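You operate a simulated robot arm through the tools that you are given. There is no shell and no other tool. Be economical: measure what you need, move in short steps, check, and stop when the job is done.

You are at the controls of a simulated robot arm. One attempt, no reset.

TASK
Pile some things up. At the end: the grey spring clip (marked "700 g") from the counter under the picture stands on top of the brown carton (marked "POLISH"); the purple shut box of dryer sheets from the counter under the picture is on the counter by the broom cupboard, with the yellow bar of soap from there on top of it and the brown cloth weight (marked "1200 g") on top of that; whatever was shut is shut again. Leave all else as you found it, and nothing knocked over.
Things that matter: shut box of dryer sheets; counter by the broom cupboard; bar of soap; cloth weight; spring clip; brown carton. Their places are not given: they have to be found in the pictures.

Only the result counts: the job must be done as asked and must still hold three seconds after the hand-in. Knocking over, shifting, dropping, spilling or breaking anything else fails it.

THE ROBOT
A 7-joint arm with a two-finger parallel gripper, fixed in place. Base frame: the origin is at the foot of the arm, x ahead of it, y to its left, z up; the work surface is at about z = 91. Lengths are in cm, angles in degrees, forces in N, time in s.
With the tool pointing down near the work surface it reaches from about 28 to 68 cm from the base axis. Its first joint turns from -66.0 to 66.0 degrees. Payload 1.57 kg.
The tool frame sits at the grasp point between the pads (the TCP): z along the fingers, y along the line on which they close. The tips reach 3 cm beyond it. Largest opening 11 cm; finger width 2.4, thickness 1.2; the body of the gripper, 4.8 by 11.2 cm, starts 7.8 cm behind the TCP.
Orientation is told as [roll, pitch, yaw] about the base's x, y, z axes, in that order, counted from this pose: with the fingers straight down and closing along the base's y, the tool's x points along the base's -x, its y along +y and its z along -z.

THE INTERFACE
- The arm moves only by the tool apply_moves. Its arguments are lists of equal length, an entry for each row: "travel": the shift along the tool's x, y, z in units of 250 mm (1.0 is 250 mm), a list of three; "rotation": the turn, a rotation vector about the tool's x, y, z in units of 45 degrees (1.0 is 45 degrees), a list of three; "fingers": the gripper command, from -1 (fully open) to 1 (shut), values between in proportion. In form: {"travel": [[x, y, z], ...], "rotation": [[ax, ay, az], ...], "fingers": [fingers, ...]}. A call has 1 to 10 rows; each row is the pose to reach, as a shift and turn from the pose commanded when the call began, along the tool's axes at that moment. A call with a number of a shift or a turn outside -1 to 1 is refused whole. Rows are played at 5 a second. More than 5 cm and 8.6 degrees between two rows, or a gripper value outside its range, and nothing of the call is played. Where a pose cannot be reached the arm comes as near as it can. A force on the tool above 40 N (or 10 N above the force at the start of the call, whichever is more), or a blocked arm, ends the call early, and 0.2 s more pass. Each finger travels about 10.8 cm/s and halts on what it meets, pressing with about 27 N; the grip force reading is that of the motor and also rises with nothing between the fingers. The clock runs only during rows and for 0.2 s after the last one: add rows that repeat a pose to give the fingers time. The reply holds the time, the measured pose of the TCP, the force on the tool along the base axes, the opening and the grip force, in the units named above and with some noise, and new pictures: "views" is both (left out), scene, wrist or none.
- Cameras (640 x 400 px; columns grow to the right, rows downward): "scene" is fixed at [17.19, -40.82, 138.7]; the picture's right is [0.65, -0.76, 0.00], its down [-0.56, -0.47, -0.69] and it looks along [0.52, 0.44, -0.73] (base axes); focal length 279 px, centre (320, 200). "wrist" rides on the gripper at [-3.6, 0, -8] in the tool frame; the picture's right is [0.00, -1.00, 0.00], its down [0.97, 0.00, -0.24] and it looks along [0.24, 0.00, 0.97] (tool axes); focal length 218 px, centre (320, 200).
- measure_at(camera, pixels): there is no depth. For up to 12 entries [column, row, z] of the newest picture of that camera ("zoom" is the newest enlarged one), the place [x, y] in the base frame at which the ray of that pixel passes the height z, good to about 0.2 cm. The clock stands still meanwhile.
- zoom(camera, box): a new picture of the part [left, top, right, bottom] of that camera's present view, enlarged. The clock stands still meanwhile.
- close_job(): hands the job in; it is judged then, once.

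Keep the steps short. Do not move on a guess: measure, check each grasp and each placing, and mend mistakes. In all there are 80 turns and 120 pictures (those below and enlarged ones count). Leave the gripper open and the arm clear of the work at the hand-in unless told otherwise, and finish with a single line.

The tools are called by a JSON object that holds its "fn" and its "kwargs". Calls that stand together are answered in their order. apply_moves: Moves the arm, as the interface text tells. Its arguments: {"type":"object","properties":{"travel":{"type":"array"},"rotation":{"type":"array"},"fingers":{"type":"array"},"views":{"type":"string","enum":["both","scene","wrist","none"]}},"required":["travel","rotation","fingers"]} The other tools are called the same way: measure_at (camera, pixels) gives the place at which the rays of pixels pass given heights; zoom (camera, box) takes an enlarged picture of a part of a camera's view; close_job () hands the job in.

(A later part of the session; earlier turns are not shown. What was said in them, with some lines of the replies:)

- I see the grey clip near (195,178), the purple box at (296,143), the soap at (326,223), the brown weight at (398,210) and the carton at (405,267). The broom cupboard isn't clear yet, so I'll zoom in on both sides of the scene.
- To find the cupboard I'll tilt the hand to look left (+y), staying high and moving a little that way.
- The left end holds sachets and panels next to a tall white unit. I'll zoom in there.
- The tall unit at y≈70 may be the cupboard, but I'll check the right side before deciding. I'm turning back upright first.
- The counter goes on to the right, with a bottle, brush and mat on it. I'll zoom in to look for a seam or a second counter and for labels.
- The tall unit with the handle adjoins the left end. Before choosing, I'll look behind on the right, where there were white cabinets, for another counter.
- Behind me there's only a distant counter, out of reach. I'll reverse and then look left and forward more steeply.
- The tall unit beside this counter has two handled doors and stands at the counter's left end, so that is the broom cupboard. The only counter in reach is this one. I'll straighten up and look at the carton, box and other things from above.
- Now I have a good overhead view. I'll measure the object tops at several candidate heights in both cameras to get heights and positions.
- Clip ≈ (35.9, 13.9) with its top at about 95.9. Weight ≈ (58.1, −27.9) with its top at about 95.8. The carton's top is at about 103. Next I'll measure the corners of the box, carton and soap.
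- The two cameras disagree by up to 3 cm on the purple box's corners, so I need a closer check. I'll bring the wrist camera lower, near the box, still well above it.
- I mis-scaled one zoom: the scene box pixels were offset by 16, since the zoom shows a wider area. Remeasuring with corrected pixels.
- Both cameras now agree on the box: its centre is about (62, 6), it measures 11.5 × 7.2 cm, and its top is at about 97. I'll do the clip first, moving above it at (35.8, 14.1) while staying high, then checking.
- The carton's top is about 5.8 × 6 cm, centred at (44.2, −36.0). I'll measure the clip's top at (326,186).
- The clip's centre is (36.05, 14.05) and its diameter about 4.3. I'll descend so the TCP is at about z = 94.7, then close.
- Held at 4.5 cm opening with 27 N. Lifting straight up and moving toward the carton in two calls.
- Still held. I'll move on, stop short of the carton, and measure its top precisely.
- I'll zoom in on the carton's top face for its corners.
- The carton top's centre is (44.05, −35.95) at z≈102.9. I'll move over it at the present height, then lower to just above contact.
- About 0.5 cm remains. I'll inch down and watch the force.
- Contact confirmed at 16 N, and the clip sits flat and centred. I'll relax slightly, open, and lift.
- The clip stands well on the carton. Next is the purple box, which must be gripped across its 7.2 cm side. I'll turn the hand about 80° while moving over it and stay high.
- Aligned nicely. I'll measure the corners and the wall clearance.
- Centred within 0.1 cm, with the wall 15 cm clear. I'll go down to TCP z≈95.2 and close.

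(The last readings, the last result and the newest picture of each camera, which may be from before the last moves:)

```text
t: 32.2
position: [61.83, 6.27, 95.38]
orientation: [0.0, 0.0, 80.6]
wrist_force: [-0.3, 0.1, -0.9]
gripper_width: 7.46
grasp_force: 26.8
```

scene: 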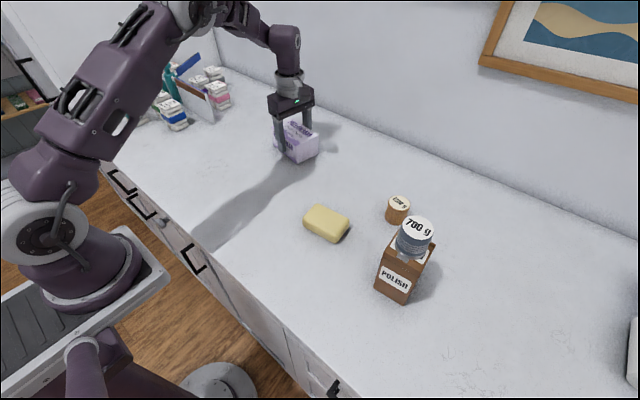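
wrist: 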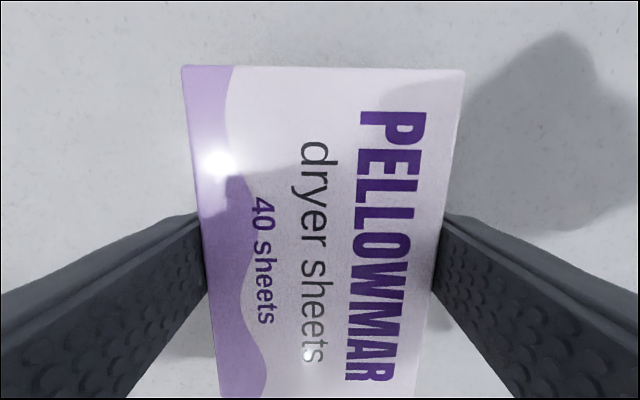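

The box is held at 7.46 cm. I'll lift and carry it to the clear space to the left, toward the cupboard.

{"fn": "apply_moves", "kwargs": {"travel": [[0, 0, -0.1], [0, 0, -0.24], [0, 0, -0.4], [-0.108, 0.152, -0.48], [-0.216, 0.304, -0.48], [-0.324, 0.456, -0.48], [-0.432, 0.607, -0.48], [-0.54, 0.759, -0.48], [-0.648, 0.91, -0.48]], "rotation": [[0, 0, 0], [0, 0, 0], [0, 0, 0], [0, 0, 0], [0, 0, 0], [0, 0, 0], [0, 0, 0], [0, 0, 0], [0, 0, 0]], "fingers": [0.5, 0.5, 0.5, 0.5, 0.5, 0.5, 0.5, 0.5, 0.5]}}

```text
refused: row 4 steps farther than a row can; nothing moved
```

{"fn": "apply_moves", "kwargs": {"travel": [[0, 0, -0.1], [0, 0, -0.24], [0, 0, -0.4], [-0.07, 0.1, -0.48], [-0.18, 0.25, -0.48], [-0.29, 0.407, -0.48], [-0.4, 0.56, -0.48], [-0.51, 0.715, -0.48], [-0.6, 0.84, -0.48], [-0.648, 0.91, -0.48]], "rotation": [[0, 0, 0], [0, 0, 0], [0, 0, 0], [0, 0, 0], [0, 0, 0], [0, 0, 0], [0, 0, 0], [0, 0, 0], [0, 0, 0], [0, 0, 0]], "fingers": [0.5, 0.5, 0.5, 0.5, 0.5, 0.5, 0.5, 0.5, 0.5, 0.5]}}

```text
t: 34.4
position: [42.16, 26.05, 107.21]
orientation: [-0.1, 0.1, 80.5]
wrist_force: [-0.4, 0.5, -0.1]
gripper_width: 7.43
grasp_force: 27.5
```

scene: 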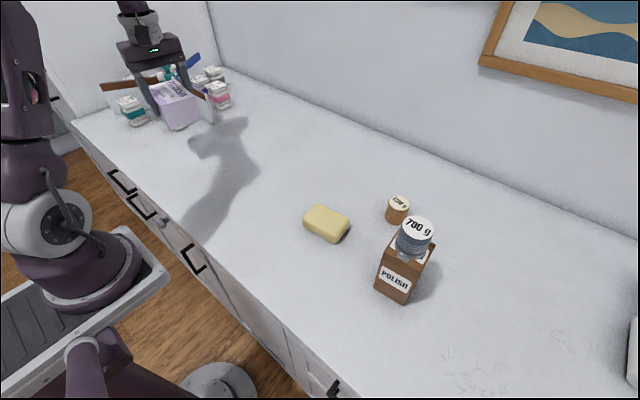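
wrist: 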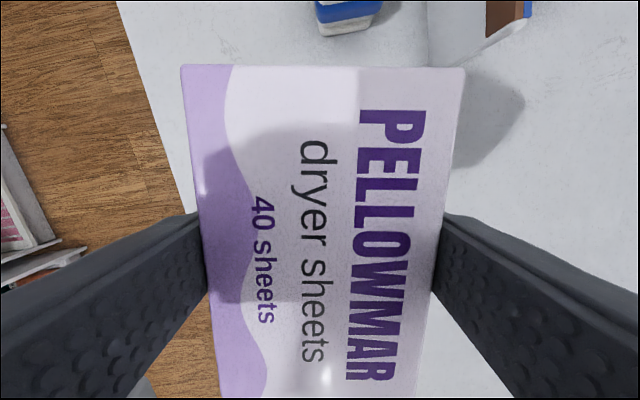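

There's enough room at (37, 28.5), clear of the sachets. I'll shift there and lower to just above contact.

{"fn": "apply_moves", "kwargs": {"travel": [[-0.03, 0.11, 0], [-0.065, 0.222, 0], [-0.065, 0.222, 0.15], [-0.065, 0.222, 0.3], [-0.065, 0.222, 0.42], [-0.065, 0.222, 0.455], [-0.065, 0.222, 0.455]], "rotation": [[0, 0, 0], [0, 0, 0], [0, 0, 0], [0, 0, 0], [0, 0, 0], [0, 0, 0], [0, 0, 0]], "fingers": [0.5, 0.5, 0.5, 0.5, 0.5, 0.5, 0.5], "views": "scene"}}

{"fn": "apply_moves", "kwargs": {"travel": [[0, 0, 0.006], [0, 0, 0.012], [0, 0, 0.018], [0, 0, 0.018]], "rotation": [[0, 0, 0], [0, 0, 0], [0, 0, 0], [0, 0, 0]], "fingers": [0.5, 0.5, 0.5, 0.5], "views": "wrist"}}

```text
t: 36.0
position: [36.88, 28.54, 95.57]
orientation: [0.0, 0.0, 80.6]
wrist_force: [0.2, 0.3, -0.5]
gripper_width: 7.41
grasp_force: 27.0
```

scene: 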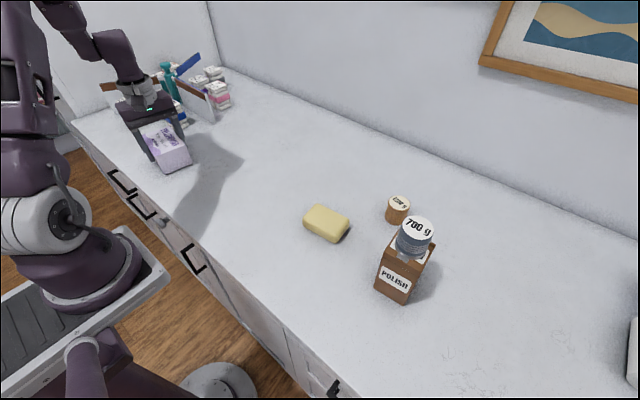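

```text
t: 37.0
position: [36.93, 28.61, 95.38]
orientation: [0.0, 0.0, 80.5]
wrist_force: [0.5, 0.0, 0.0]
gripper_width: 7.44
grasp_force: 27.2
```

wrist: 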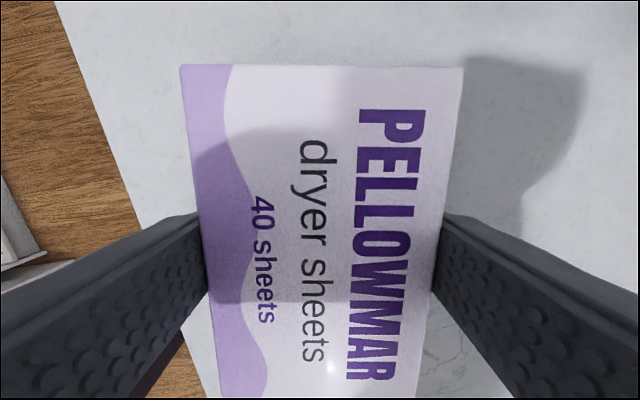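

No contact force yet, so I'll inch down a bit further.

{"fn": "apply_moves", "kwargs": {"travel": [[0, 0, 0.004], [0, 0, 0.008], [0, 0, 0.008]], "rotation": [[0, 0, 0], [0, 0, 0], [0, 0, 0]], "fingers": [0.5, 0.5, 0.5], "views": "none"}}

```text
t: 37.8
position: [36.84, 28.51, 95.21]
orientation: [-0.1, -0.2, 80.5]
wrist_force: [0.5, 0.6, 22.3]
gripper_width: 7.43
grasp_force: 26.8
```

Contact. I'll ease up slightly, open, rise, and look.

{"fn": "apply_moves", "kwargs": {"travel": [[0, 0, -0.005], [0, 0, -0.005], [0, 0, -0.005], [0, 0, -0.005], [0, 0, -0.1], [0, 0, -0.28], [0, 0, -0.46], [0, 0, -0.64], [0, 0, -0.8]], "rotation": [[0, 0, 0], [0, 0, 0], [0, 0, 0], [0, 0, 0], [0, 0, 0], [0, 0, 0], [0, 0, 0], [0, 0, 0], [0, 0, 0]], "fingers": [-0.5, -0.8, -0.8, -0.8, -0.8, -0.9, -1, -1, -1]}}

{"fn": "zoom", "kwargs": {"camera": "scene", "box": [80, 70, 272, 190]}}

```text
t: 39.8
position: [36.88, 28.24, 115.39]
orientation: [-0.1, 0.1, 80.6]
wrist_force: [0.7, -0.4, -0.6]
gripper_width: 11.02
grasp_force: 0.0
```

scene: 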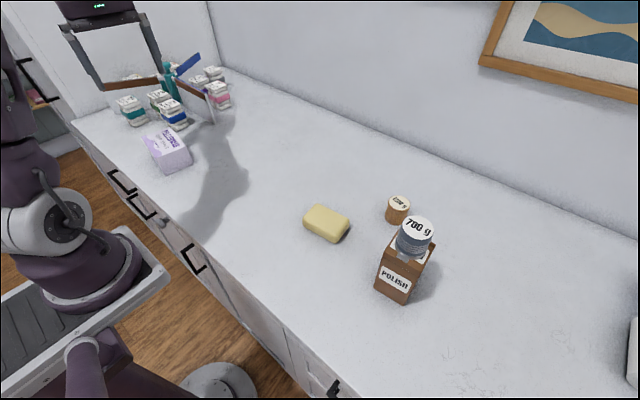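
wrist: 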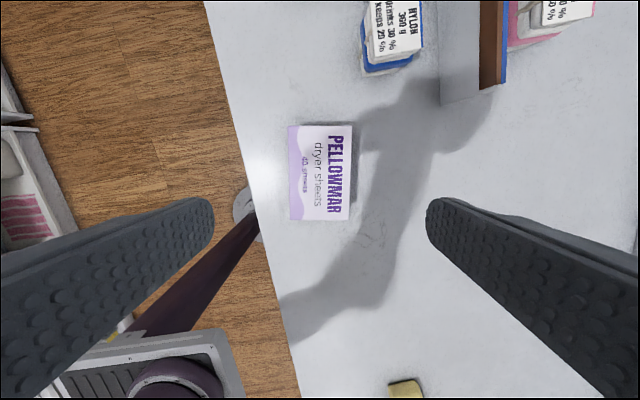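

```text
3.33 times, centred on (176, 130) of scene
```

zoom: 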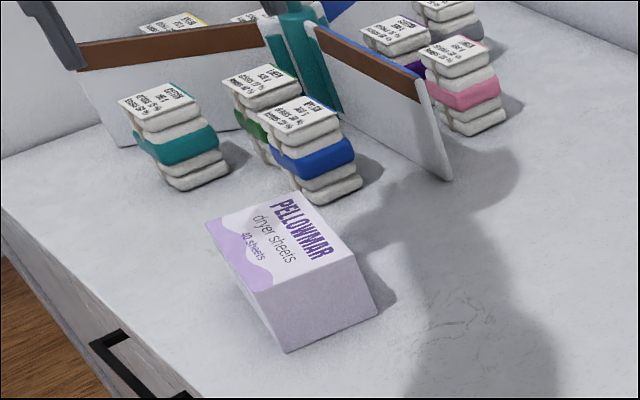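

The box stands flat and shut. I'll measure where it is, then go over the soap keeping this hand turn.

{"fn": "measure_at", "kwargs": {"camera": "wrist", "pixels": [[288, 126, 97], [352, 124, 97], [349, 219, 97], [290, 220, 97], [362, 78, 91], [440, 105, 91]]}}

{"fn": "apply_moves", "kwargs": {"travel": [[0.168, -0.06, 0], [0.336, -0.12, 0], [0.504, -0.18, 0], [0.672, -0.24, 0], [0.842, -0.3, 0]], "rotation": [[0, 0, 0], [0, 0, 0], [0, 0, 0], [0, 0, 0], [0, 0, 0]], "fingers": [-1, -1, -1, -1, -1], "views": "none"}}

{"fn": "apply_moves", "kwargs": {"travel": [[0.168, -0.06, 0], [0.336, -0.12, 0], [0.504, -0.18, 0], [0.672, -0.24, 0], [0.842, -0.3, 0], [0.842, -0.3, 0.1], [0.842, -0.3, 0.1]], "rotation": [[0, 0, 0], [0, 0, 0], [0, 0, 0], [0, 0, 0], [0, 0, 0], [0, 0, 0], [0, 0, 0]], "fingers": [-1, -1, -1, -1, -1, -1, -1], "views": "wrist"}}

```text
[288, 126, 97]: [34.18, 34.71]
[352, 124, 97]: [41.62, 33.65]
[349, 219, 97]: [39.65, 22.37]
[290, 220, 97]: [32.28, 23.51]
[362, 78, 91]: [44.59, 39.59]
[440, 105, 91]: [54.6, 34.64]
```

```text
t: 41.0
position: [40.92, 6.63, 115.1]
orientation: [0.0, 0.0, 80.6]
wrist_force: [0.6, -0.2, -0.8]
gripper_width: 11.0
grasp_force: 0.0
```

```text
t: 42.6
position: [44.83, -15.75, 112.63]
orientation: [-0.1, 0.0, 80.5]
wrist_force: [0.0, 0.9, 0.0]
gripper_width: 11.03
grasp_force: 0.1
```

wrist: 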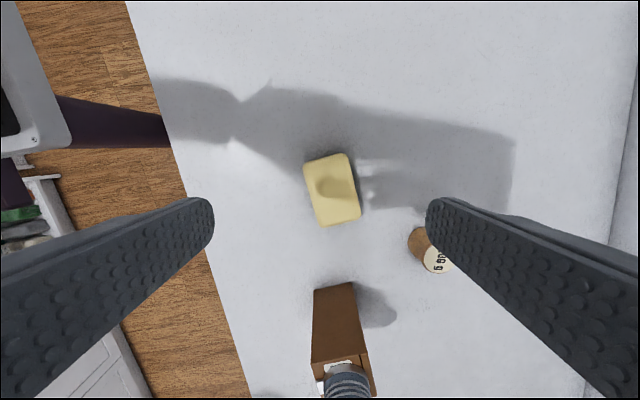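

{"fn": "zoom", "kwargs": {"camera": "wrist", "box": [268, 140, 396, 240]}}

{"fn": "zoom", "kwargs": {"camera": "scene", "box": [280, 190, 376, 250]}}

{"fn": "measure_at", "kwargs": {"camera": "wrist", "pixels": [[304, 163, 94], [348, 153, 94], [361, 216, 94], [320, 226, 94], [434, 260, 95.9]]}}

```text
4.00 times, centred on (332, 190) of wrist
```

zoom: 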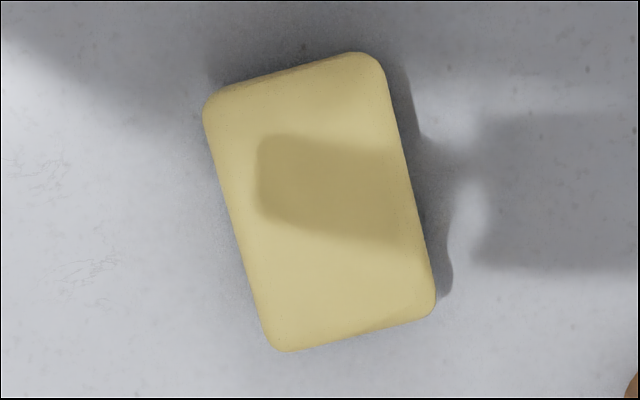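

```text
6.67 times, centred on (328, 220) of scene
```

zoom: 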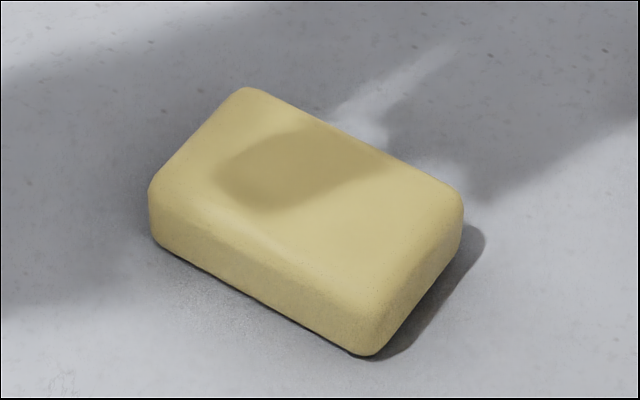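

```text
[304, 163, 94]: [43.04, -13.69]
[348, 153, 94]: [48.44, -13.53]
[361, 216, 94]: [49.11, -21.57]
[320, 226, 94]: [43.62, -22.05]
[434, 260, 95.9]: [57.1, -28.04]
```

The soap is 8.4 × 5.5 cm, centred at (46.05, −17.7), and turned 13.6° relative to the hand. I'll align and come down partway.

{"fn": "apply_moves", "kwargs": {"travel": [[0.035, -0.03, 0], [0.069, -0.061, 0], [0.069, -0.061, 0.14], [0.069, -0.061, 0.28], [0.069, -0.061, 0.4], [0.069, -0.061, 0.4]], "rotation": [[0, 0, -0.15], [0, 0, -0.302], [0, 0, -0.302], [0, 0, -0.302], [0, 0, -0.302], [0, 0, -0.302]], "fingers": [-1, -1, -1, -1, -1, -1], "views": "wrist"}}

```text
t: 44.0
position: [45.86, -17.31, 102.53]
orientation: [0.0, 0.0, 94.1]
wrist_force: [-0.8, -0.5, -0.4]
gripper_width: 11.02
grasp_force: 0.0
```

wrist: 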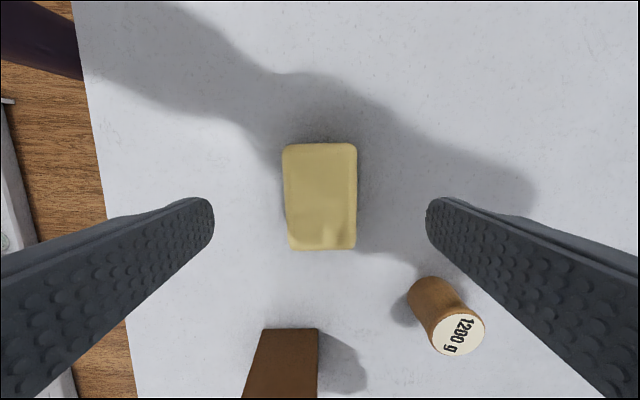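

{"fn": "measure_at", "kwargs": {"camera": "wrist", "pixels": [[320, 143, 93], [320, 250, 93], [283, 196, 93], [357, 196, 93]]}}

```text
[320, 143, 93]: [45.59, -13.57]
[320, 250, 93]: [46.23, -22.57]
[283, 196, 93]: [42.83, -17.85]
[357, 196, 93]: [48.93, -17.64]
```

Centre is (45.9, −18.0). I'll shift 0.5 cm along the soap, descend to TCP z≈94.2, and close.

{"fn": "apply_moves", "kwargs": {"travel": [[0.02, 0, 0.15], [0.02, 0, 0.27], [0.02, 0, 0.33], [0.02, 0, 0.33], [0.02, 0, 0.33], [0.02, 0, 0.33], [0.02, 0, 0.33], [0.02, 0, 0.33]], "rotation": [[0, 0, 0], [0, 0, 0], [0, 0, 0], [0, 0, 0], [0, 0, 0], [0, 0, 0], [0, 0, 0], [0, 0, 0]], "fingers": [-1, -1, -1, -1, -0.2, 0.1, 0.6, 0.6], "views": "both"}}

```text
t: 45.8
position: [45.78, -17.76, 94.31]
orientation: [0.0, 0.0, 94.1]
wrist_force: [0.2, -0.2, 0.3]
gripper_width: 5.74
grasp_force: 26.2
```

scene: 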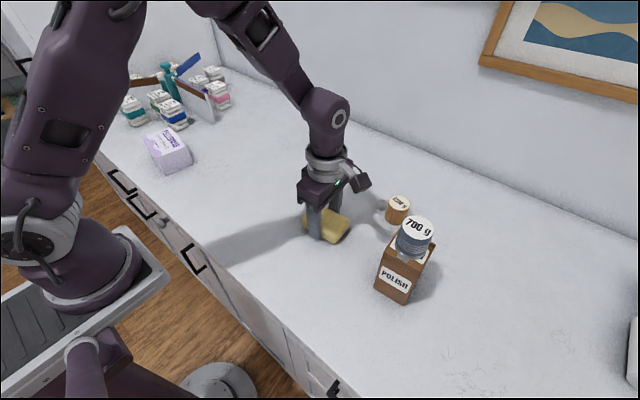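
wrist: 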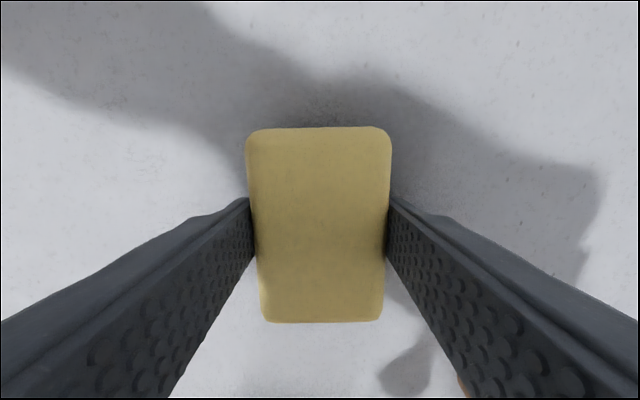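

Gripped at 5.74 cm. Lifting and carrying it to over the purple box.

{"fn": "apply_moves", "kwargs": {"travel": [[0, 0, -0.1], [0, 0, -0.28], [0, 0, -0.46], [-0.1, 0.01, -0.56], [-0.28, 0.03, -0.56], [-0.46, 0.05, -0.56], [-0.64, 0.07, -0.56], [-0.8, 0.09, -0.56], [-0.936, 0.111, -0.56]], "rotation": [[0, 0, 0], [0, 0, 0], [0, 0, 0], [0, 0, 0], [0, 0, 0], [0, 0, 0], [0, 0, 0], [0, 0, 0], [0, 0, 0]], "fingers": [0.6, 0.6, 0.6, 0.6, 0.6, 0.6, 0.6, 0.6, 0.6], "views": "none"}}

{"fn": "apply_moves", "kwargs": {"travel": [[-0.18, 0.02, 0], [-0.36, 0.04, 0], [-0.54, 0.06, 0], [-0.72, 0.08, 0], [-0.86, 0.1, 0], [-0.936, 0.111, 0], [-0.936, 0.111, 0]], "rotation": [[0, 0, 0], [0, 0, 0], [0, 0, 0], [0, 0, 0.1], [0, 0, 0.2], [0, 0, 0.302], [0, 0, 0.302]], "fingers": [0.6, 0.6, 0.6, 0.6, 0.6, 0.6, 0.6], "views": "both"}}

```text
t: 47.8
position: [41.47, 5.27, 108.37]
orientation: [-0.1, 0.0, 94.0]
wrist_force: [-0.4, 0.1, -1.1]
gripper_width: 5.74
grasp_force: 27.0
```

```text
t: 49.4
position: [37.16, 28.42, 108.27]
orientation: [-0.1, 0.0, 80.4]
wrist_force: [-0.2, 1.0, -2.3]
gripper_width: 5.72
grasp_force: 26.8
```

scene: 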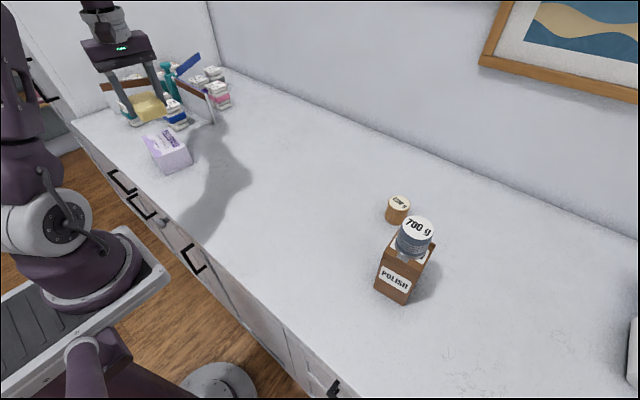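
wrist: 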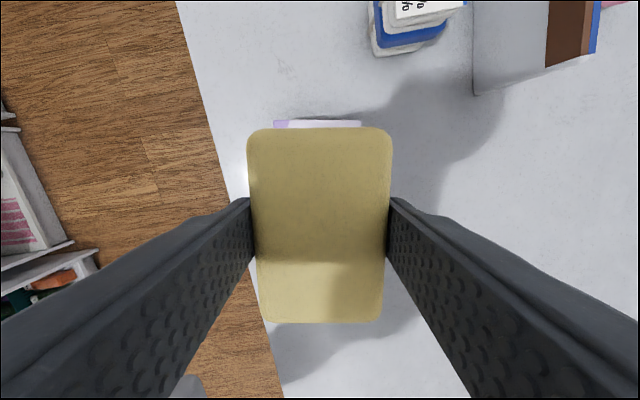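

Over the box and aligned. I'll lower to just above its top, then inch down to contact.

{"fn": "apply_moves", "kwargs": {"travel": [[0, 0.008, 0.12], [0, 0.008, 0.22], [0, 0.008, 0.28], [0, 0.008, 0.28]], "rotation": [[0, 0, 0], [0, 0, 0], [0, 0, 0], [0, 0, 0]], "fingers": [0.6, 0.6, 0.6, 0.6], "views": "none"}}

{"fn": "apply_moves", "kwargs": {"travel": [[0, 0, 0.008], [0, 0, 0.016], [0, 0, 0.024], [0, 0, 0.024]], "rotation": [[0, 0, 0], [0, 0, 0], [0, 0, 0], [0, 0, 0]], "fingers": [0.6, 0.6, 0.6, 0.6], "views": "none"}}

{"fn": "zoom", "kwargs": {"camera": "scene", "box": [104, 80, 232, 180]}}

```text
t: 50.4
position: [37.05, 28.41, 101.49]
orientation: [0.0, 0.0, 80.6]
wrist_force: [-0.6, -0.5, -1.6]
gripper_width: 5.75
grasp_force: 26.9
```

```text
t: 51.4
position: [37.0, 28.33, 100.69]
orientation: [0.1, 0.0, 80.5]
wrist_force: [1.0, -0.1, -2.6]
gripper_width: 5.77
grasp_force: 27.3
```

```text
4.00 times, centred on (168, 130) of scene
```

zoom: 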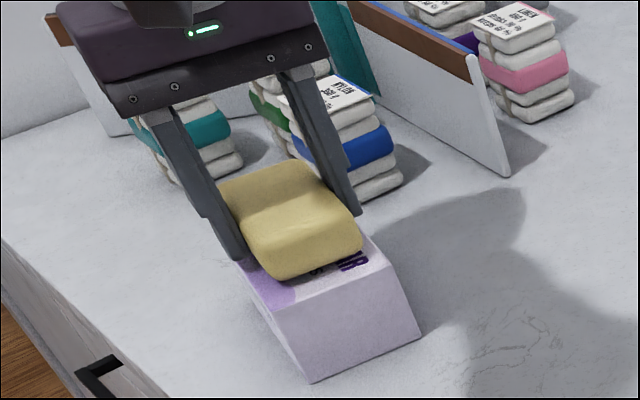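

Nearly touching. I'll inch further.

{"fn": "apply_moves", "kwargs": {"travel": [[0, 0, 0.004], [0, 0, 0.008], [0, 0, 0.012], [0, 0, 0.012]], "rotation": [[0, 0, 0], [0, 0, 0], [0, 0, 0], [0, 0, 0]], "fingers": [0.6, 0.6, 0.6, 0.6], "views": "none"}}

```text
t: 52.4
position: [36.92, 28.36, 100.4]
orientation: [0.1, 0.0, 80.5]
wrist_force: [0.3, -0.3, -2.1]
gripper_width: 5.76
grasp_force: 27.0
```

{"fn": "apply_moves", "kwargs": {"travel": [[0, 0, 0.004], [0, 0, 0.008], [0, 0, 0.008]], "rotation": [[0, 0, 0], [0, 0, 0], [0, 0, 0]], "fingers": [0.6, 0.6, 0.6], "views": "none"}}

```text
t: 53.2
position: [36.95, 28.35, 100.33]
orientation: [0.0, 0.1, 80.5]
wrist_force: [0.2, 0.4, -1.2]
gripper_width: 5.75
grasp_force: 27.1
```

{"fn": "apply_moves", "kwargs": {"travel": [[0, 0, 0.004], [0, 0, 0.008], [0, 0, 0.008]], "rotation": [[0, 0, 0], [0, 0, 0], [0, 0, 0]], "fingers": [0.6, 0.6, 0.6], "views": "none"}}

{"fn": "zoom", "kwargs": {"camera": "scene", "box": [120, 110, 216, 170]}}

```text
t: 54.0
position: [37.0, 28.37, 100.21]
orientation: [-0.1, -0.1, 80.5]
wrist_force: [0.2, -1.6, 24.0]
gripper_width: 5.79
grasp_force: 27.3
```

```text
6.67 times, centred on (168, 140) of scene
```

zoom: 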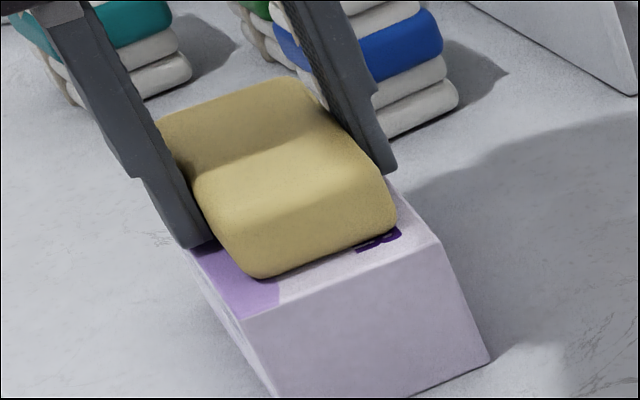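

Firm contact at 24 N. Easing up, opening, and lifting.

{"fn": "apply_moves", "kwargs": {"travel": [[0, 0, -0.005], [0, 0, -0.005], [0, 0, -0.005], [0, 0, -0.005], [0, 0, -0.1], [0, 0, -0.25], [0, 0, -0.42], [0, 0, -0.6]], "rotation": [[0, 0, 0], [0, 0, 0], [0, 0, 0], [0, 0, 0], [0, 0, 0], [0, 0, 0], [0, 0, 0], [0, 0, 0]], "fingers": [-0.3, -0.6, -0.6, -0.6, -0.6, -0.8, -1, -1]}}

{"fn": "zoom", "kwargs": {"camera": "wrist", "box": [256, 110, 384, 230]}}

```text
t: 55.8
position: [36.99, 28.13, 115.05]
orientation: [0.0, 0.0, 80.5]
wrist_force: [-0.5, -0.2, 0.5]
gripper_width: 11.0
grasp_force: 0.0
```

scene: 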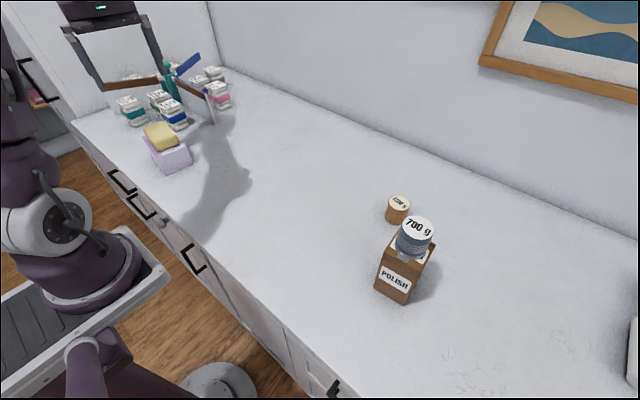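
wrist: 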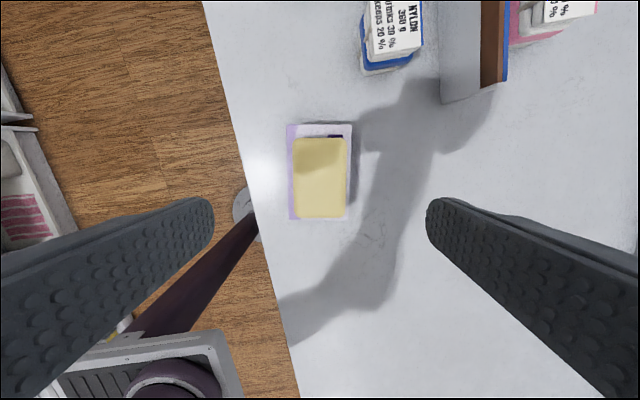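

```text
3.33 times, centred on (320, 170) of wrist
```

zoom: 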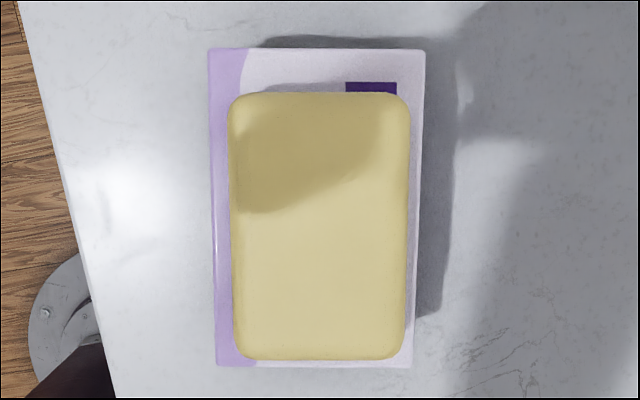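

The soap sits flat inside the box's top. Next is the brown weight at about (58.1, −27.9): I'll travel there high, in three calls.

{"fn": "apply_moves", "kwargs": {"travel": [[0.14, -0.08, 0], [0.28, -0.16, 0], [0.42, -0.24, 0], [0.56, -0.32, 0], [0.69, -0.4, 0]], "rotation": [[0, 0, 0], [0, 0, 0], [0, 0, 0], [0, 0, 0], [0, 0, 0]], "fingers": [-1, -1, -1, -1, -1], "views": "none"}}

{"fn": "apply_moves", "kwargs": {"travel": [[0.14, -0.08, 0], [0.28, -0.16, 0], [0.42, -0.24, 0], [0.56, -0.32, 0], [0.69, -0.4, 0]], "rotation": [[0, 0, 0], [0, 0, 0], [0, 0, 0], [0, 0, 0], [0, 0, 0]], "fingers": [-1, -1, -1, -1, -1], "views": "none"}}

{"fn": "apply_moves", "kwargs": {"travel": [[0.14, -0.08, 0], [0.28, -0.16, 0], [0.42, -0.24, 0], [0.56, -0.32, 0], [0.69, -0.4, 0], [0.69, -0.4, 0]], "rotation": [[0, 0, 0], [0, 0, 0], [0, 0, 0], [0, 0, 0], [0, 0, 0], [0, 0, 0]], "fingers": [-1, -1, -1, -1, -1, -1]}}

```text
t: 57.0
position: [43.9, 9.44, 115.28]
orientation: [0.0, 0.0, 80.6]
wrist_force: [0.2, -1.2, -0.7]
gripper_width: 11.0
grasp_force: 0.1
```

```text
t: 58.2
position: [50.71, -8.99, 114.96]
orientation: [0.0, 0.1, 80.5]
wrist_force: [0.4, -0.6, 0.5]
gripper_width: 11.01
grasp_force: 0.0
```

```text
t: 59.6
position: [56.34, -26.97, 113.89]
orientation: [0.1, 0.0, 80.5]
wrist_force: [-0.7, -0.5, 0.3]
gripper_width: 11.0
grasp_force: 0.1
out of reach, approached as far as the arm can: row 5, 6
```

scene: 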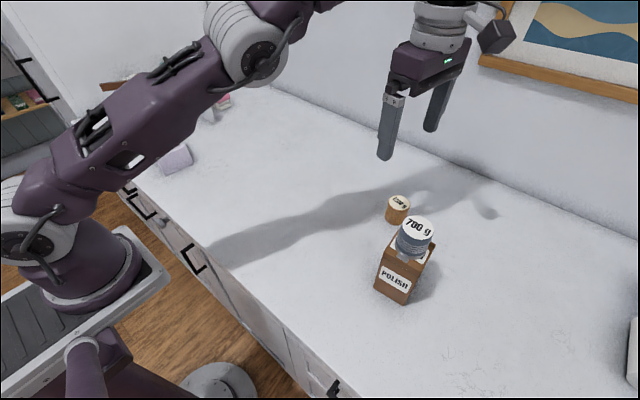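
wrist: 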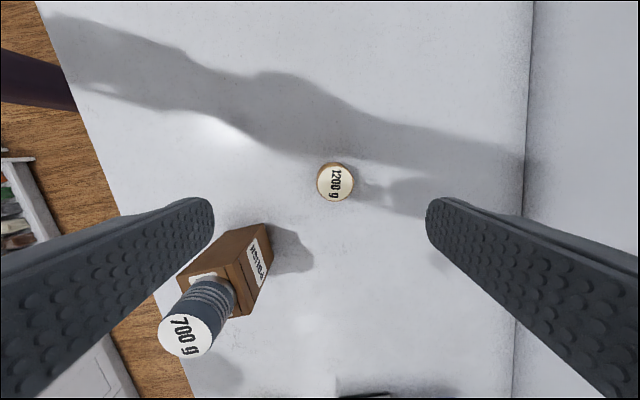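

At this height that's the edge of reach; lower down there is more. I'll measure the weight, then descend first.

{"fn": "measure_at", "kwargs": {"camera": "wrist", "pixels": [[335, 184, 95.9], [317, 184, 95.9], [353, 184, 95.9], [335, 166, 95.9], [335, 202, 95.9]]}}

{"fn": "apply_moves", "kwargs": {"travel": [[0, 0, 0.12], [0, 0, 0.24], [0, 0, 0.36], [0, 0, 0.36]], "rotation": [[0, 0, 0], [0, 0, 0], [0, 0, 0], [0, 0, 0]], "fingers": [-1, -1, -1, -1], "views": "wrist"}}

```text
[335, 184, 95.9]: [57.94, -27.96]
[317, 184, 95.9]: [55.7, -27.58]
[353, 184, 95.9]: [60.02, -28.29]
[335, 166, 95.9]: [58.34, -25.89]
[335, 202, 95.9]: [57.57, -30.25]
```

```text
t: 60.6
position: [56.28, -27.03, 104.84]
orientation: [0.0, 0.0, 80.5]
wrist_force: [-0.6, -0.1, 0.1]
gripper_width: 11.0
grasp_force: 0.1
```

wrist: 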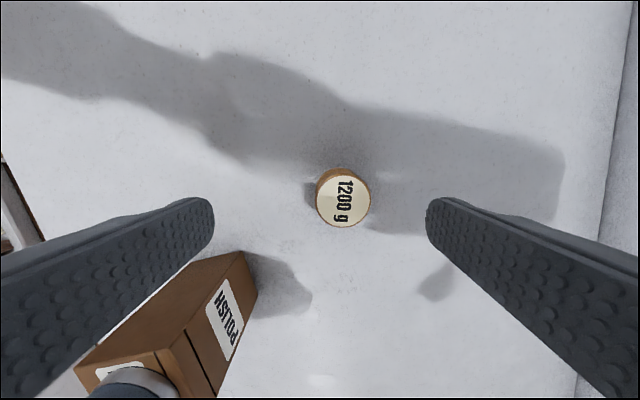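

{"fn": "measure_at", "kwargs": {"camera": "wrist", "pixels": [[344, 199, 95.9]]}}

{"fn": "apply_moves", "kwargs": {"travel": [[0.026, -0.072, 0], [0.026, -0.072, 0.1], [0.026, -0.072, 0.2], [0.026, -0.072, 0.2]], "rotation": [[0, 0, 0], [0, 0, 0], [0, 0, 0], [0, 0, 0]], "fingers": [-1, -1, -1, -1]}}

```text
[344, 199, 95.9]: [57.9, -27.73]
```

```text
t: 61.6
position: [57.95, -28.01, 99.79]
orientation: [0.0, 0.0, 80.5]
wrist_force: [-0.9, 0.2, -0.1]
gripper_width: 11.01
grasp_force: 0.1
```

scene: 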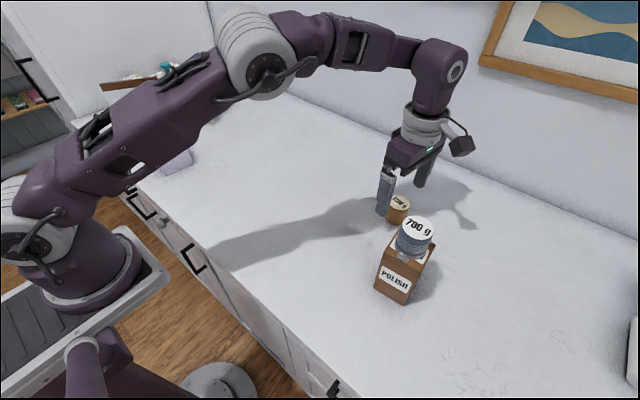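
wrist: 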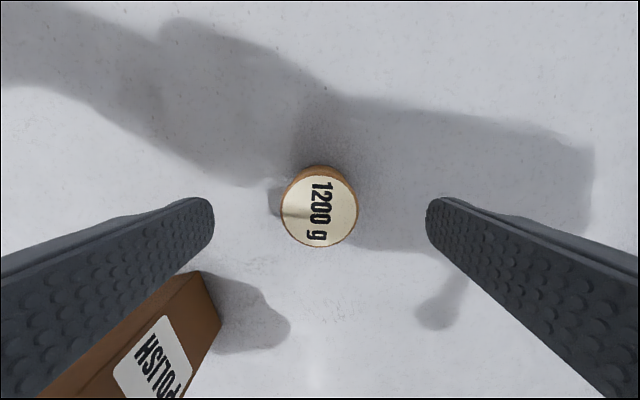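

Centred on the weight at (319,208). I'll descend to TCP z≈94.7 and close.

{"fn": "apply_moves", "kwargs": {"travel": [[0, 0, 0.1], [0, 0, 0.18], [0, 0, 0.203], [0, 0, 0.203], [0, 0, 0.203], [0, 0, 0.203], [0, 0, 0.203], [0, 0, 0.203]], "rotation": [[0, 0, 0], [0, 0, 0], [0, 0, 0], [0, 0, 0], [0, 0, 0], [0, 0, 0], [0, 0, 0], [0, 0, 0]], "fingers": [-1, -1, -1, -0.3, 0.1, 0.7, 1, 1], "views": "wrist"}}

```text
t: 63.4
position: [58.14, -27.94, 94.68]
orientation: [-0.1, 0.0, 80.5]
wrist_force: [0.1, -0.4, -1.1]
gripper_width: 4.56
grasp_force: 27.0
```

wrist: 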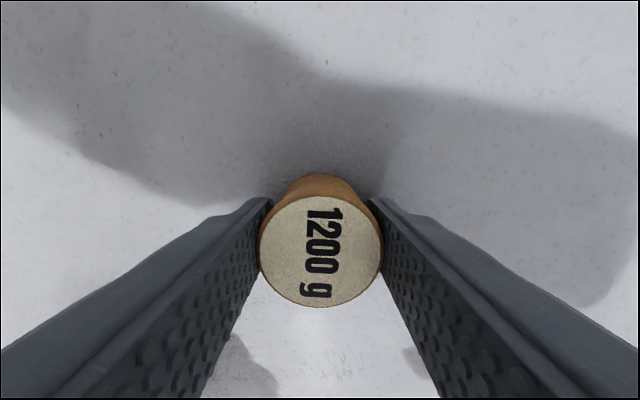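

Held at 4.56 cm. I'll lift gently and start back.

{"fn": "apply_moves", "kwargs": {"travel": [[0, 0, -0.06], [0, 0, -0.14], [0, 0, -0.24], [0, 0, -0.36], [-0.1, 0.06, -0.4], [-0.22, 0.13, -0.46], [-0.35, 0.2, -0.52], [-0.48, 0.28, -0.56], [-0.6, 0.34, -0.56]], "rotation": [[0, 0, 0], [0, 0, 0], [0, 0, 0], [0, 0, 0], [0, 0, 0], [0, 0, 0], [0, 0, 0], [0, 0, 0], [0, 0, 0]], "fingers": [1, 1, 1, 1, 1, 1, 1, 1, 1], "views": "scene"}}

```text
t: 65.4
position: [52.2, -11.79, 108.8]
orientation: [0.0, 0.0, 80.6]
wrist_force: [0.1, 0.7, -3.7]
gripper_width: 4.54
grasp_force: 27.0
```

scene: 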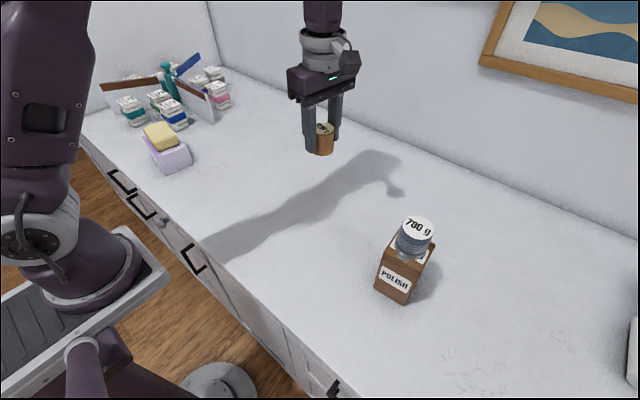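

Still held. I'll continue to over the soap at (37.0, 28.4).

{"fn": "apply_moves", "kwargs": {"travel": [[-0.15, 0.087, 0], [-0.3, 0.175, 0], [-0.45, 0.262, 0], [-0.6, 0.35, 0], [-0.742, 0.433, 0]], "rotation": [[0, 0, 0], [0, 0, 0], [0, 0, 0], [0, 0, 0], [0, 0, 0]], "fingers": [1, 1, 1, 1, 1], "views": "none"}}

{"fn": "apply_moves", "kwargs": {"travel": [[-0.15, 0.087, 0], [-0.3, 0.175, 0], [-0.45, 0.262, 0], [-0.6, 0.35, 0], [-0.7, 0.41, 0], [-0.742, 0.433, 0], [-0.742, 0.433, 0]], "rotation": [[0, 0, 0], [0, 0, 0], [0, 0, 0], [0, 0, 0], [0, 0, 0], [0, 0, 0], [0, 0, 0]], "fingers": [1, 1, 1, 1, 1, 1, 1]}}

{"fn": "zoom", "kwargs": {"camera": "scene", "box": [104, 80, 232, 180]}}

```text
t: 66.6
position: [44.76, 8.28, 108.76]
orientation: [0.1, 0.0, 80.5]
wrist_force: [1.2, 0.3, -3.1]
gripper_width: 4.51
grasp_force: 27.2
```

```text
t: 68.2
position: [37.03, 28.3, 108.61]
orientation: [0.0, 0.1, 80.4]
wrist_force: [-1.0, -0.2, -3.4]
gripper_width: 4.54
grasp_force: 26.8
```

scene: 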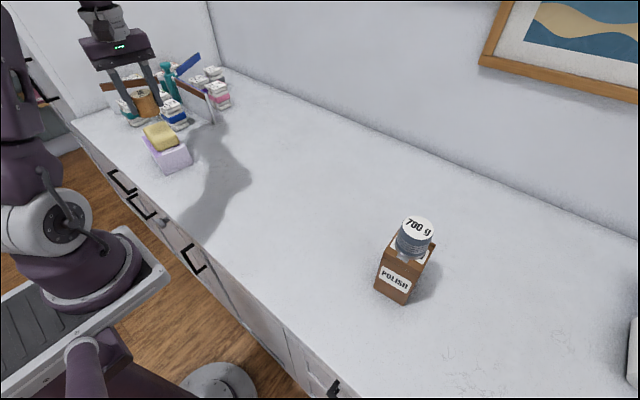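
wrist: 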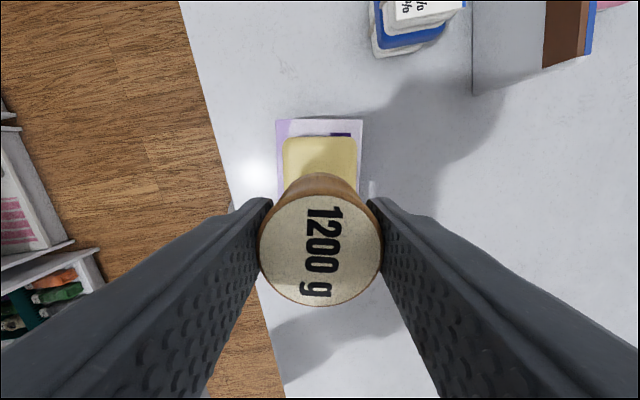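

```text
4.00 times, centred on (168, 130) of scene
```

zoom: 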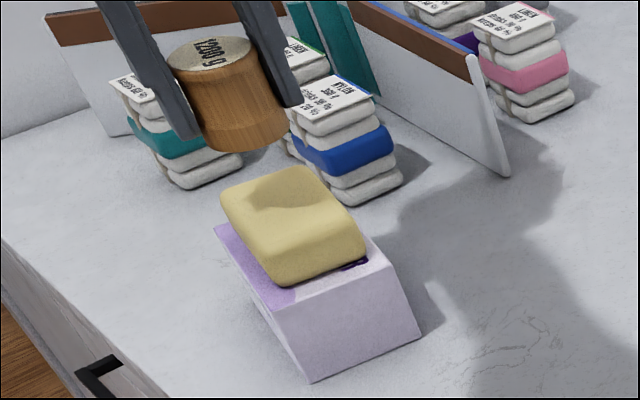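

Above the soap and centred. Lowering to just above contact, then inching.

{"fn": "apply_moves", "kwargs": {"travel": [[0, 0, 0.08], [0, 0, 0.14], [0, 0, 0.168], [0, 0, 0.168]], "rotation": [[0, 0, 0], [0, 0, 0], [0, 0, 0], [0, 0, 0]], "fingers": [1, 1, 1, 1], "views": "none"}}

{"fn": "apply_moves", "kwargs": {"travel": [[0, 0, 0.004], [0, 0, 0.008], [0, 0, 0.012], [0, 0, 0.012]], "rotation": [[0, 0, 0], [0, 0, 0], [0, 0, 0], [0, 0, 0]], "fingers": [1, 1, 1, 1], "views": "none"}}

{"fn": "zoom", "kwargs": {"camera": "scene", "box": [120, 100, 216, 160]}}

```text
t: 69.2
position: [36.79, 28.45, 104.53]
orientation: [0.0, 0.0, 80.6]
wrist_force: [0.1, -0.4, -2.9]
gripper_width: 4.51
grasp_force: 26.7
```

```text
t: 70.2
position: [36.8, 28.42, 104.14]
orientation: [0.0, 0.0, 80.5]
wrist_force: [-0.1, -0.4, -3.3]
gripper_width: 4.54
grasp_force: 27.1
```

```text
6.67 times, centred on (168, 130) of scene
```

zoom: 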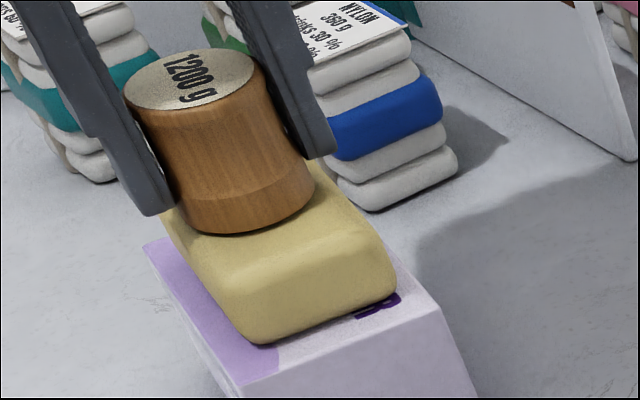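

I'll check the weight's offset on the soap in the scene before releasing.

{"fn": "measure_at", "kwargs": {"camera": "scene", "pixels": [[144.25, 127.5, 99.3], [164.25, 122.5, 99.3], [179.25, 140, 99.3], [156.75, 147.5, 99.3]]}}

{"fn": "measure_at", "kwargs": {"camera": "zoom", "pixels": [[185, 217, 100.4], [315, 192, 100.4], [240, 235, 100.4], [230, 310, 99], [390, 255, 99]]}}

```text
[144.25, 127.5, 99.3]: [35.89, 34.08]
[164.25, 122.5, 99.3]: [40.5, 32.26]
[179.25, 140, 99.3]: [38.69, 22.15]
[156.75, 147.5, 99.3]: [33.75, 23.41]
```

```text
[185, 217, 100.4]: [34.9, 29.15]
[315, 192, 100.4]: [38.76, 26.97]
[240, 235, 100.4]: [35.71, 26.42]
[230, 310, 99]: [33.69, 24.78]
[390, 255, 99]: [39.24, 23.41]
```

The weight at about (36.9, 28.3) is within about 0.5 cm of the soap's centre (37.2, 28). Good. Continuing down.

{"fn": "apply_moves", "kwargs": {"travel": [[0, 0, 0.004], [0, 0, 0.008], [0, 0, 0.012], [0, 0, 0.016], [0, 0, 0.016]], "rotation": [[0, 0, 0], [0, 0, 0], [0, 0, 0], [0, 0, 0], [0, 0, 0]], "fingers": [1, 1, 1, 1, 1], "views": "none"}}

```text
t: 71.4
position: [36.89, 28.51, 103.83]
orientation: [-0.1, -0.1, 80.4]
wrist_force: [-2.1, -0.9, 18.2]
gripper_width: 4.55
grasp_force: 26.8
```

Contact at 18 N. Easing slightly, opening, and rising straight up.

{"fn": "apply_moves", "kwargs": {"travel": [[0, 0, -0.004], [0, 0, -0.004], [0, 0, -0.004], [0, 0, -0.004], [0, 0, -0.004], [0, 0, -0.1], [0, 0, -0.25], [0, 0, -0.42], [0, 0, -0.6]], "rotation": [[0, 0, 0], [0, 0, 0], [0, 0, 0], [0, 0, 0], [0, 0, 0], [0, 0, 0], [0, 0, 0], [0, 0, 0], [0, 0, 0]], "fingers": [0.15, 0.0, -0.3, -0.5, -0.5, -0.5, -0.6, -1, -1]}}

{"fn": "zoom", "kwargs": {"camera": "scene", "box": [104, 80, 232, 180]}}

{"fn": "zoom", "kwargs": {"camera": "wrist", "box": [256, 110, 384, 230]}}

```text
t: 73.4
position: [36.87, 28.43, 118.85]
orientation: [0.0, 0.0, 80.5]
wrist_force: [0.4, 0.0, -0.1]
gripper_width: 10.99
grasp_force: 0.1
```

scene: 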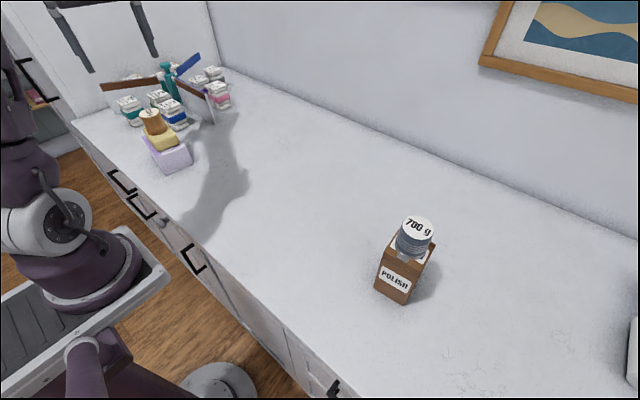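
wrist: 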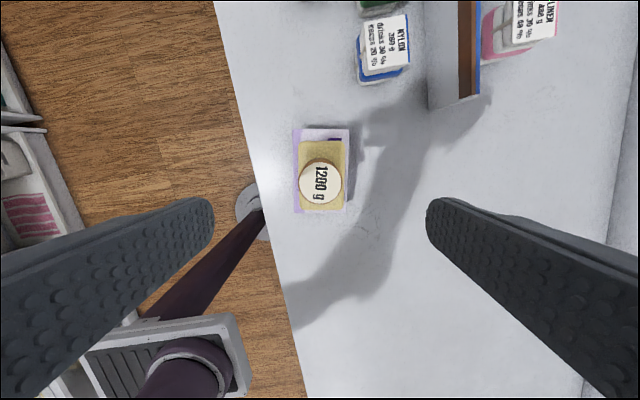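

```text
4.00 times, centred on (168, 130) of scene
```

zoom: 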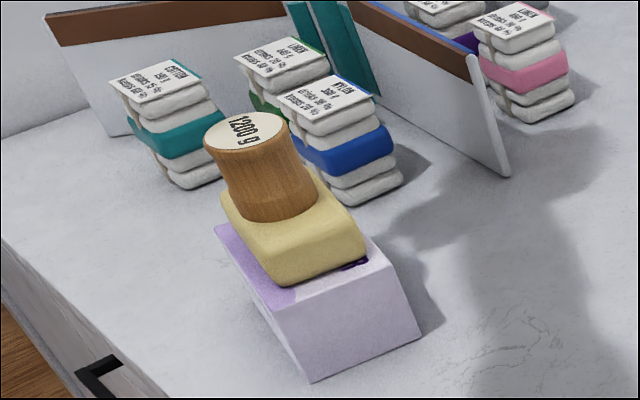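

```text
3.33 times, centred on (320, 170) of wrist
```

zoom: 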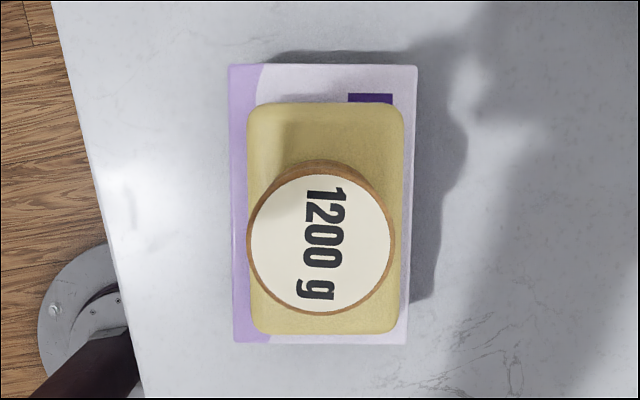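

The stack stands upright and stable. I'll move the arm clear to the middle with the gripper open and take a last look.

{"fn": "apply_moves", "kwargs": {"travel": [[0, 0, -0.1], [0.16, -0.03, -0.12], [0.34, -0.06, -0.12], [0.52, -0.09, -0.12], [0.68, -0.12, -0.12], [0.8, -0.14, -0.12], [0.8, -0.14, -0.12], [0.8, -0.14, -0.12], [0.8, -0.14, -0.12]], "rotation": [[0, 0, 0], [0, 0, 0], [0, 0, 0], [0, 0, 0], [0, 0, 0], [0, 0, 0], [0, 0, 0], [0, 0, 0], [0, 0, 0]], "fingers": [-1, -1, -1, -1, -1, -1, -1, -1, -1], "views": "scene"}}

```text
t: 75.4
position: [36.91, 7.86, 121.85]
orientation: [0.0, 0.1, 80.4]
wrist_force: [0.2, -0.1, 0.2]
gripper_width: 10.99
grasp_force: 0.1
```

scene: 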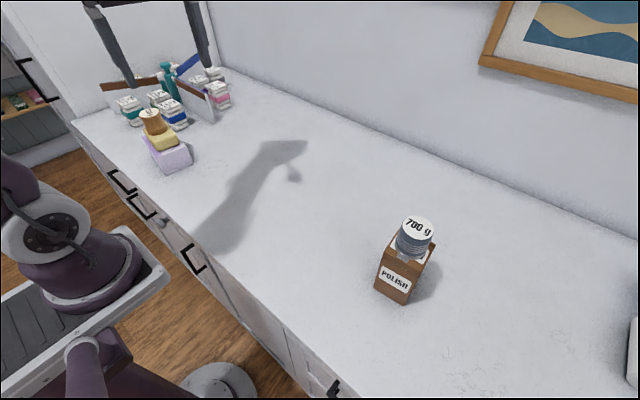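

Both piles are standing, the arm is clear and the gripper is open, so I'm handing in.

{"fn": "close_job", "kwargs": {}}

```text
The job is handed in.
```

Handed in with both piles standing: the clip is on the POLISH carton, and the shut purple box is at the cupboard end of the counter with the soap and then the 1200 g weight on it; I found only one counter in reach, so I took it as both the one under the picture and the one by the broom cupboard.
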